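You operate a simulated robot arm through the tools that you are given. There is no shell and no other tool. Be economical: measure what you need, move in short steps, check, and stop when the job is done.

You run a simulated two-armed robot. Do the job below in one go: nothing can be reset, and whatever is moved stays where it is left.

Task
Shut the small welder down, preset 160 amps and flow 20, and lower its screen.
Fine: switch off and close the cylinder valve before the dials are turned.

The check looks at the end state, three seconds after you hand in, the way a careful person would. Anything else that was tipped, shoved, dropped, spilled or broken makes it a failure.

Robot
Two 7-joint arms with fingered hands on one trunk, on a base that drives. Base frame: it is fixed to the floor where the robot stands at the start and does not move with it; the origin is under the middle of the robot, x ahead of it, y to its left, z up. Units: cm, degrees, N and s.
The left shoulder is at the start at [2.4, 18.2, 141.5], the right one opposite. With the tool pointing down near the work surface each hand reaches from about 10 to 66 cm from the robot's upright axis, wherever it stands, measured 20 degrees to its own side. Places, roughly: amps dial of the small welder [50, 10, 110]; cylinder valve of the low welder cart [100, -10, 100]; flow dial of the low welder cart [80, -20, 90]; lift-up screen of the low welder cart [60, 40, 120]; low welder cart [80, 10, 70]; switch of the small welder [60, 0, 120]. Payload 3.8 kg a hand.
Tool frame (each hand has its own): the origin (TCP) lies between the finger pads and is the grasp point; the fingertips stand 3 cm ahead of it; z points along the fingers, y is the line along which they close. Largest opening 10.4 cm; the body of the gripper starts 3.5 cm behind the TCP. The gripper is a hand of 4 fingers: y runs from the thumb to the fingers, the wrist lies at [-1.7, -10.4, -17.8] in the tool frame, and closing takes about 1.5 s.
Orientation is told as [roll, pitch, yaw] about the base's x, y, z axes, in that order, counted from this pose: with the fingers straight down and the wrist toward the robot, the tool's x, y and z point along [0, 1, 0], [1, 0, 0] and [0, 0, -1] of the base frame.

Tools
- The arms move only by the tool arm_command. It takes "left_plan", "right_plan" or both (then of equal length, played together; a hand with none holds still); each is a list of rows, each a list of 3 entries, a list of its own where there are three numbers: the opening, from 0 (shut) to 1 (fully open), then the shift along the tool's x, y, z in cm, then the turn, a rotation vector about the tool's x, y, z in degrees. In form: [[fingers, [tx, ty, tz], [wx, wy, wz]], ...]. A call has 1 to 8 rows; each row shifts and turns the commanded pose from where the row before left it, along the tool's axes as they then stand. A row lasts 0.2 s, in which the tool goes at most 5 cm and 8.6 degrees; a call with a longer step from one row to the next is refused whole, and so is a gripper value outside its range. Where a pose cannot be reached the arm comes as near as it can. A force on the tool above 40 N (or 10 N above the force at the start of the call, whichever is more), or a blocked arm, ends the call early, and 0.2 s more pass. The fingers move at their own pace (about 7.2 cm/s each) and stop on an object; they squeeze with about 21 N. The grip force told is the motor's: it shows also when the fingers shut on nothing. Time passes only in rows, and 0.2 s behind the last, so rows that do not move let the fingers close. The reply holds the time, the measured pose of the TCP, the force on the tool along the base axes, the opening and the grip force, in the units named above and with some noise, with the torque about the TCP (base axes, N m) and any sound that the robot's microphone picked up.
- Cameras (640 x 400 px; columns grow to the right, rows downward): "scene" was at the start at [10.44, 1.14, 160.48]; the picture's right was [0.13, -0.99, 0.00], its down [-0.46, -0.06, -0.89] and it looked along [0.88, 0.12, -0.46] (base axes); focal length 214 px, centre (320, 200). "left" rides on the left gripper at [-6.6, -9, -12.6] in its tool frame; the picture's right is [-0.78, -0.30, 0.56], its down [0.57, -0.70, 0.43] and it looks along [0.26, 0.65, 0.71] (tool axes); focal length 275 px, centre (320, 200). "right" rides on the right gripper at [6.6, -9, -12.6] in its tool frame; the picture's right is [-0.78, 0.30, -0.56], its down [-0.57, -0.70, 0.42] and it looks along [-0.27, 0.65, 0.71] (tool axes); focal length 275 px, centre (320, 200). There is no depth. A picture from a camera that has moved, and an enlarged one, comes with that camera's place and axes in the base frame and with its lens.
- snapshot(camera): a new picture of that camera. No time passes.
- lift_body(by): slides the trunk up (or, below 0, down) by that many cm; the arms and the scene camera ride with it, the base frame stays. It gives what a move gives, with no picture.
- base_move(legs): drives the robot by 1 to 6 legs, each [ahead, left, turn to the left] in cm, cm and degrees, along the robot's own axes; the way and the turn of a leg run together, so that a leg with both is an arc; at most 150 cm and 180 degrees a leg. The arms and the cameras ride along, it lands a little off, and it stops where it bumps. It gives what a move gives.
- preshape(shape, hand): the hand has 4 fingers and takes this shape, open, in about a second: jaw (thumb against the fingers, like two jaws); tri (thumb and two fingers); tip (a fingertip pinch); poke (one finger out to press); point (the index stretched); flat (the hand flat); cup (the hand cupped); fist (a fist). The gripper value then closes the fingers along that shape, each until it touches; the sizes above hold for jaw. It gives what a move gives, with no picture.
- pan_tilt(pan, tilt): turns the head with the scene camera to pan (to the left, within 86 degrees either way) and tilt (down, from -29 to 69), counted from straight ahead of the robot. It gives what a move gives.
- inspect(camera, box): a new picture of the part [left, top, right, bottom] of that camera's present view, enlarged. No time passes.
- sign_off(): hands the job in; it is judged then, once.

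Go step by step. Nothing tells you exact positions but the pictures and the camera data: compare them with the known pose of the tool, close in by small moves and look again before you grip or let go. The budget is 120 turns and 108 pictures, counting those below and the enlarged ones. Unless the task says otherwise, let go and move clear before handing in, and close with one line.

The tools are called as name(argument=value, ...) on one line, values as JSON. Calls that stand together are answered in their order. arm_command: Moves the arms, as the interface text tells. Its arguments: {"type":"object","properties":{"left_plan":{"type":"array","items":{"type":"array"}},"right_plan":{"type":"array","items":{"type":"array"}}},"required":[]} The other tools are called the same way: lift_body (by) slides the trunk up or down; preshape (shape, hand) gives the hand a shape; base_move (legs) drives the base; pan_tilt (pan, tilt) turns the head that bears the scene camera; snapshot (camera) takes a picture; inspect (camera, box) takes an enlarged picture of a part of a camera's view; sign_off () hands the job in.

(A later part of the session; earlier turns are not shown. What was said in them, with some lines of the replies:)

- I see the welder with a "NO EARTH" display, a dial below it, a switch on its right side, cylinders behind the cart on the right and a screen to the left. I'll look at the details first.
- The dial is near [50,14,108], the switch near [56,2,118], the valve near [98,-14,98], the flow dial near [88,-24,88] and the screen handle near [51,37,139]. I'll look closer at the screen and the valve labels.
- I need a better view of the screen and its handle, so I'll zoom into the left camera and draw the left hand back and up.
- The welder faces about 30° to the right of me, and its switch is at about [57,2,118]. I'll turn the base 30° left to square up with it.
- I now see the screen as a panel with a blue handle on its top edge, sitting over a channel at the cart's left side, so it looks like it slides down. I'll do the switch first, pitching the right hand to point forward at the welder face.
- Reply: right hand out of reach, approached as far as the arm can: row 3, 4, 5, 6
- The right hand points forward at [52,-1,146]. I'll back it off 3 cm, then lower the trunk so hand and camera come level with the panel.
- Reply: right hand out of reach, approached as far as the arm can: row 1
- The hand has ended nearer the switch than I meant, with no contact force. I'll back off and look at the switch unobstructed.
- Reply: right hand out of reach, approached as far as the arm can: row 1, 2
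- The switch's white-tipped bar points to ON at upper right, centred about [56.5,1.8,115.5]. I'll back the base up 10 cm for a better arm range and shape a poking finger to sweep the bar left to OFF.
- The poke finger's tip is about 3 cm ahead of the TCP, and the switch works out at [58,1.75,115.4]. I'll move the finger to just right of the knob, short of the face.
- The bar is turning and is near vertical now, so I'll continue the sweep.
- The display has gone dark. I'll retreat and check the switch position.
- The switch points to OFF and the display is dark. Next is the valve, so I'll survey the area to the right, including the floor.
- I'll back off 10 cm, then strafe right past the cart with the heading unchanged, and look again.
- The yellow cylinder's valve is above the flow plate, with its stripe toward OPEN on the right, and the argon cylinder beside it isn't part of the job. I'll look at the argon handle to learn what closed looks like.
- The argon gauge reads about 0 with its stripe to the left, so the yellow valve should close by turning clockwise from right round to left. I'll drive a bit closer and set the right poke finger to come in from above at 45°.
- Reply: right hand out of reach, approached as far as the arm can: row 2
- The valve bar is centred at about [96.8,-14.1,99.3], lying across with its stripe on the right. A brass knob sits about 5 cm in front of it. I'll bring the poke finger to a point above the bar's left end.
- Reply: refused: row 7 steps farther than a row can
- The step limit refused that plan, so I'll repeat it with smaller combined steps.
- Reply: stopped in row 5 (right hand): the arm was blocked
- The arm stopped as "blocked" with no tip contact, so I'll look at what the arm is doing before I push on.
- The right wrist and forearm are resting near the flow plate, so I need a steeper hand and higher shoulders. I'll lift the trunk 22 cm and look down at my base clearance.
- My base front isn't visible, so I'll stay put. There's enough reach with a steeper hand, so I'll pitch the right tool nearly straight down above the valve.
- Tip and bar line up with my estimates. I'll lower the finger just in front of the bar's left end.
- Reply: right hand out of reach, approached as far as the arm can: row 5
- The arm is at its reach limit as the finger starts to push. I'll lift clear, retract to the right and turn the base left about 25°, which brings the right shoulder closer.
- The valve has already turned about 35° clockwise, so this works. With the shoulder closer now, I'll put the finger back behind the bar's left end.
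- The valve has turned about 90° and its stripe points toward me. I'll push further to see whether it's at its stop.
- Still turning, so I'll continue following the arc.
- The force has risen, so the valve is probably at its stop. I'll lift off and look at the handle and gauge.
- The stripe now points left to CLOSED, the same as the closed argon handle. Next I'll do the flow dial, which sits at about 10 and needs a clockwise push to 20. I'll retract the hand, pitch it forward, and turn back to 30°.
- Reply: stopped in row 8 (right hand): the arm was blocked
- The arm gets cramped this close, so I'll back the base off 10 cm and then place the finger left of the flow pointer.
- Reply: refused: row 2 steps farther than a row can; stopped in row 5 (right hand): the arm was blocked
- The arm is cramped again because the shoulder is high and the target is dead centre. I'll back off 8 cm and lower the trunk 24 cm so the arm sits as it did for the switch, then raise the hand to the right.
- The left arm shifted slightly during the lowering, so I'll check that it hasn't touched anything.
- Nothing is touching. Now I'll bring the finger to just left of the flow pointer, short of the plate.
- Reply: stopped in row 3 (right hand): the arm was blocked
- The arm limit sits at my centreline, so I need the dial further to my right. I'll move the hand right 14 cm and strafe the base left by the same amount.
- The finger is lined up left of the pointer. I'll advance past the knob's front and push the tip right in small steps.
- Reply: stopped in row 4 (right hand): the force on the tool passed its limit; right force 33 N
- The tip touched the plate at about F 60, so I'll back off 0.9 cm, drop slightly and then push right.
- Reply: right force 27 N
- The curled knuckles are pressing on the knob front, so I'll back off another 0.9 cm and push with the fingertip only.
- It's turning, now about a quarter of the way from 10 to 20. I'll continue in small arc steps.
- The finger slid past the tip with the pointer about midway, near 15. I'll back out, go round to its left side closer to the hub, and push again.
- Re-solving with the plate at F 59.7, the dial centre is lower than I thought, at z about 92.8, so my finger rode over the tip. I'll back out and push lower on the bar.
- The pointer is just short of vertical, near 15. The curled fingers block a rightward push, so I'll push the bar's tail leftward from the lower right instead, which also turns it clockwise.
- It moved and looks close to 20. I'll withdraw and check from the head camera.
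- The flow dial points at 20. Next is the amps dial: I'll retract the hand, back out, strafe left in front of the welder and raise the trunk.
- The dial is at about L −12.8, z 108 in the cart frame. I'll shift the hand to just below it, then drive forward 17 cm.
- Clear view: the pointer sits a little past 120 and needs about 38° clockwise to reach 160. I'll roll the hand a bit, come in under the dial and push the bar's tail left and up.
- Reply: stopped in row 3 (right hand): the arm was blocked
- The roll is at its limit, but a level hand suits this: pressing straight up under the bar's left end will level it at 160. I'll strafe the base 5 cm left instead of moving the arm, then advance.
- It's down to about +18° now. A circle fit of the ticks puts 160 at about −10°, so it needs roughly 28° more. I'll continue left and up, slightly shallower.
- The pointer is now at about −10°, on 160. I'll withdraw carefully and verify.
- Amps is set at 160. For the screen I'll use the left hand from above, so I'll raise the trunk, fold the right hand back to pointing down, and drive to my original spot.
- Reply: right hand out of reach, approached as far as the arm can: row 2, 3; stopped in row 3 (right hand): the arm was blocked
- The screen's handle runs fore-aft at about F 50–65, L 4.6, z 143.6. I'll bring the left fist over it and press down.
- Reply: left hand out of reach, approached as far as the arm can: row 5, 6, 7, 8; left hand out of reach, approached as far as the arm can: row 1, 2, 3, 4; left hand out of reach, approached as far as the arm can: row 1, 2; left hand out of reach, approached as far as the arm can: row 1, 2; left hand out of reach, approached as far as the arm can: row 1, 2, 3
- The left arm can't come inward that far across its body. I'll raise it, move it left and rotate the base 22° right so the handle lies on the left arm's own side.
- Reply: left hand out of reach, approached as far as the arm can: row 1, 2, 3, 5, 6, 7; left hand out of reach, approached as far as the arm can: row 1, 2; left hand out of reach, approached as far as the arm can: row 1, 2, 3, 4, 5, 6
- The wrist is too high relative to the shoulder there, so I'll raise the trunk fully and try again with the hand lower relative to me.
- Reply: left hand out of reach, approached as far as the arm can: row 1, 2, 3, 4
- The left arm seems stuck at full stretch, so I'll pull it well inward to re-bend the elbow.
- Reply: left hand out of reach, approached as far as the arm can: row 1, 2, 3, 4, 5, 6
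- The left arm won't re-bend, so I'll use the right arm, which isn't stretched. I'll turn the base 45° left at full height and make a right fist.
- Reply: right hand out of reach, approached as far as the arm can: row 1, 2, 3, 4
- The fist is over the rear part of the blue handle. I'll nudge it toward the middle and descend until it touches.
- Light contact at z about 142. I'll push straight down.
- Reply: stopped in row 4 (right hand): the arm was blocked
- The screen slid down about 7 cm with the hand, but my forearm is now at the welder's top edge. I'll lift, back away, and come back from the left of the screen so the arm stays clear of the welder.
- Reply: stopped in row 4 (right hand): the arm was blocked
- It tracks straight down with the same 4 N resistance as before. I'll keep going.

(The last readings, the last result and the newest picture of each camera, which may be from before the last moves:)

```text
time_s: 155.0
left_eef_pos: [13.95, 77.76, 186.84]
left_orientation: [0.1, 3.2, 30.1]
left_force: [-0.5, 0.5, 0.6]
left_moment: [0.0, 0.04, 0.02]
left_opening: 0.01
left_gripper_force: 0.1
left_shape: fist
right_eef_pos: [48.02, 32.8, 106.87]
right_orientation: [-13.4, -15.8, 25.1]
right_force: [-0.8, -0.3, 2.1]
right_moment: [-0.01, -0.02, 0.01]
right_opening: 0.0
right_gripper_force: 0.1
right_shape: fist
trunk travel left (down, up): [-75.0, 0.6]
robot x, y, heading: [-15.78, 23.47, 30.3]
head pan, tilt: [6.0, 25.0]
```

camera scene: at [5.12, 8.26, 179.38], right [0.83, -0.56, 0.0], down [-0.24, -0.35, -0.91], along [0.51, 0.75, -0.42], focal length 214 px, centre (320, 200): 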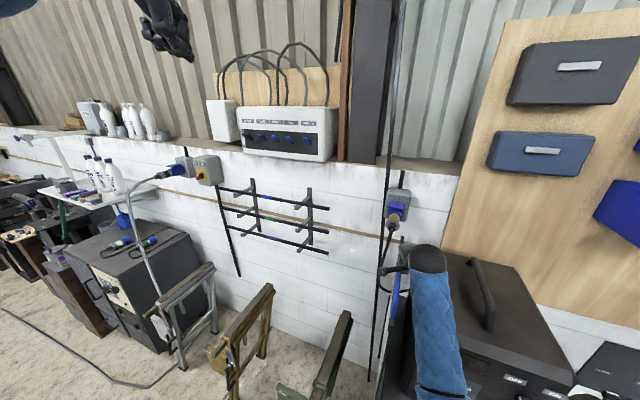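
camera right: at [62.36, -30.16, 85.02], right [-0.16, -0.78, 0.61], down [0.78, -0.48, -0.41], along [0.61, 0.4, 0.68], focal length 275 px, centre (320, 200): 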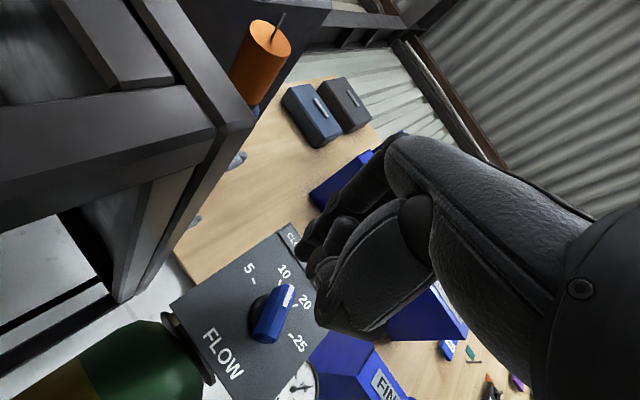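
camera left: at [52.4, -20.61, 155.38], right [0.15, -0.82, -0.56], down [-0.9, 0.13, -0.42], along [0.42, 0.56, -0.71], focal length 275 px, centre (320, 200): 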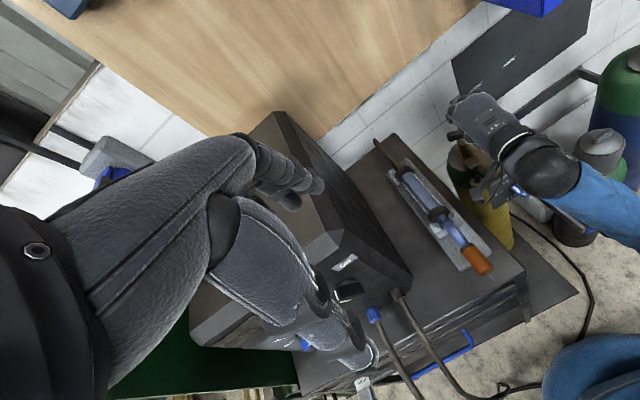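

arm_command(right_plan=[[0, [0.68, -0.83, 2.9], [0, 0, 0]], [0, [0.68, -0.83, 2.9], [0, 0, 0]], [0, [0.68, -0.83, 2.9], [0, 0, 0]]])

```text
time_s: 155.5
left_eef_pos: [13.74, 77.69, 186.78]
left_orientation: [0.1, 3.2, 30.2]
left_force: [0.6, 0.6, -0.5]
left_moment: [0.0, 0.06, 0.03]
left_opening: 0.0
left_gripper_force: 0.1
left_shape: fist
right_eef_pos: [48.96, 33.5, 104.7]
right_orientation: [-13.9, -17.6, 25.6]
right_force: [-6.0, -0.9, 15.4]
right_moment: [0.11, -0.11, 0.1]
right_opening: 9.62
right_gripper_force: 0.0
right_shape: fist
right hand out of reach, approached as far as the arm can: row 2
trunk travel left (down, up): [-75.0, 0.6]
robot x, y, heading: [-15.98, 23.41, 30.4]
head pan, tilt: [6.0, 25.0]
stopped in row 2 (right hand): the force on the tool passed its limit (the readings are from after the stop); the commanded pose is now the measured one
```

Hard stop at z about 105, a 38 cm drop. I'll lift off, back away and use the last picture to check.

arm_command(right_plan=[[0, [-0.68, 0.83, -2.9], [0, 0, 0]], [0, [-0.68, 0.83, -2.9], [0, 0, 0]], [0, [-0.68, 0.83, -2.9], [0, 0, 0]], [0, [-0.68, 0.83, -2.9], [0, 0, 0]], [0, [-0.68, 0.83, -2.9], [0, 0, 0]], [0, [-0.68, 0.83, -2.9], [0, 0, 0]], [0, [-0.68, 0.83, -2.9], [0, 0, 0]], [0, [-0.68, 0.83, -2.9], [0, 0, 0]]])

base_move(legs=[[-25, 0, 0]])

pan_tilt(pan=-20, tilt=30)

snapshot(camera="scene")

```text
time_s: 157.3
left_eef_pos: [13.95, 77.75, 186.89]
left_orientation: [0.0, 3.1, 30.1]
left_force: [0.0, 0.1, -0.5]
left_moment: [0.0, 0.01, -0.01]
left_opening: 0.0
left_gripper_force: 0.0
left_shape: fist
right_eef_pos: [48.55, 32.78, 129.05]
right_orientation: [-15.1, -17.1, 25.5]
right_force: [-0.3, 0.0, -0.3]
right_moment: [0.0, -0.01, -0.03]
right_opening: 9.6
right_gripper_force: 0.0
right_shape: fist
trunk travel left (down, up): [-75.0, 0.6]
robot x, y, heading: [-16.06, 23.54, 30.1]
head pan, tilt: [6.0, 25.0]
```

```text
time_s: 159.1
left_eef_pos: [-7.19, 65.18, 186.78]
left_orientation: [0.0, 3.2, 29.7]
left_force: [-0.8, 0.0, -0.3]
left_moment: [0.0, 0.02, 0.01]
left_opening: 0.01
left_gripper_force: 0.1
left_shape: fist
right_eef_pos: [27.32, 20.06, 129.2]
right_orientation: [-14.8, -17.3, 24.9]
right_force: [1.1, 0.2, 0.2]
right_moment: [0.04, 0.01, -0.01]
right_opening: 9.6
right_gripper_force: 0.0
right_shape: fist
trunk travel left (down, up): [-75.0, 0.6]
robot x, y, heading: [-37.45, 10.99, 29.8]
head pan, tilt: [6.0, 25.0]
```

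```text
time_s: 160.0
left_eef_pos: [-7.29, 64.95, 186.79]
left_orientation: [0.0, 3.3, 29.6]
left_force: [-0.1, 0.0, -0.1]
left_moment: [-0.02, 0.02, -0.02]
left_opening: 0.03
left_gripper_force: 0.1
left_shape: fist
right_eef_pos: [27.33, 19.86, 129.29]
right_orientation: [-14.9, -17.4, 24.9]
right_force: [-0.6, 0.1, -0.6]
right_moment: [0.0, 0.02, -0.01]
right_opening: 9.6
right_gripper_force: 0.2
right_shape: fist
trunk travel left (down, up): [-75.0, 0.6]
robot x, y, heading: [-37.99, 10.85, 29.6]
head pan, tilt: [-20.0, 30.0]
```

```text
0 pictures are left
camera scene: at [-27.92, 12.86, 178.6], right [0.17, -0.99, 0.0], down [-0.49, -0.09, -0.87], along [0.85, 0.15, -0.5], focal length 214 px, centre (320, 200)
```

scene: 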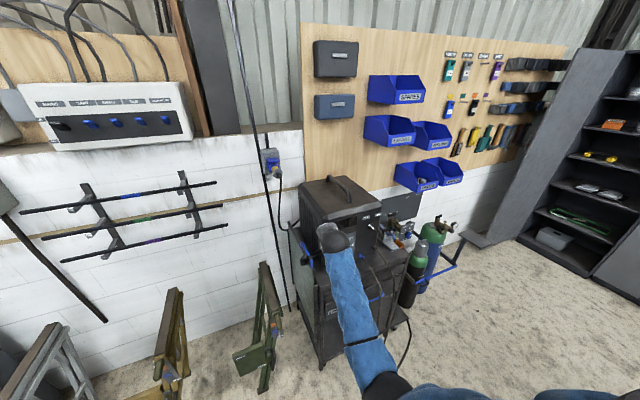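

The last picture shows the screen down at cart-top height, the welder still in its place, and both hands clear. I'm handing in.

sign_off()

```text
The job is handed in.
```

The job is handed in: the welder is off, the cylinder valve is closed, amps are at 160, flow is at 20 and the screen is down. The switch and valve were done before the dials, and both dials were set by eye to within a few degrees.
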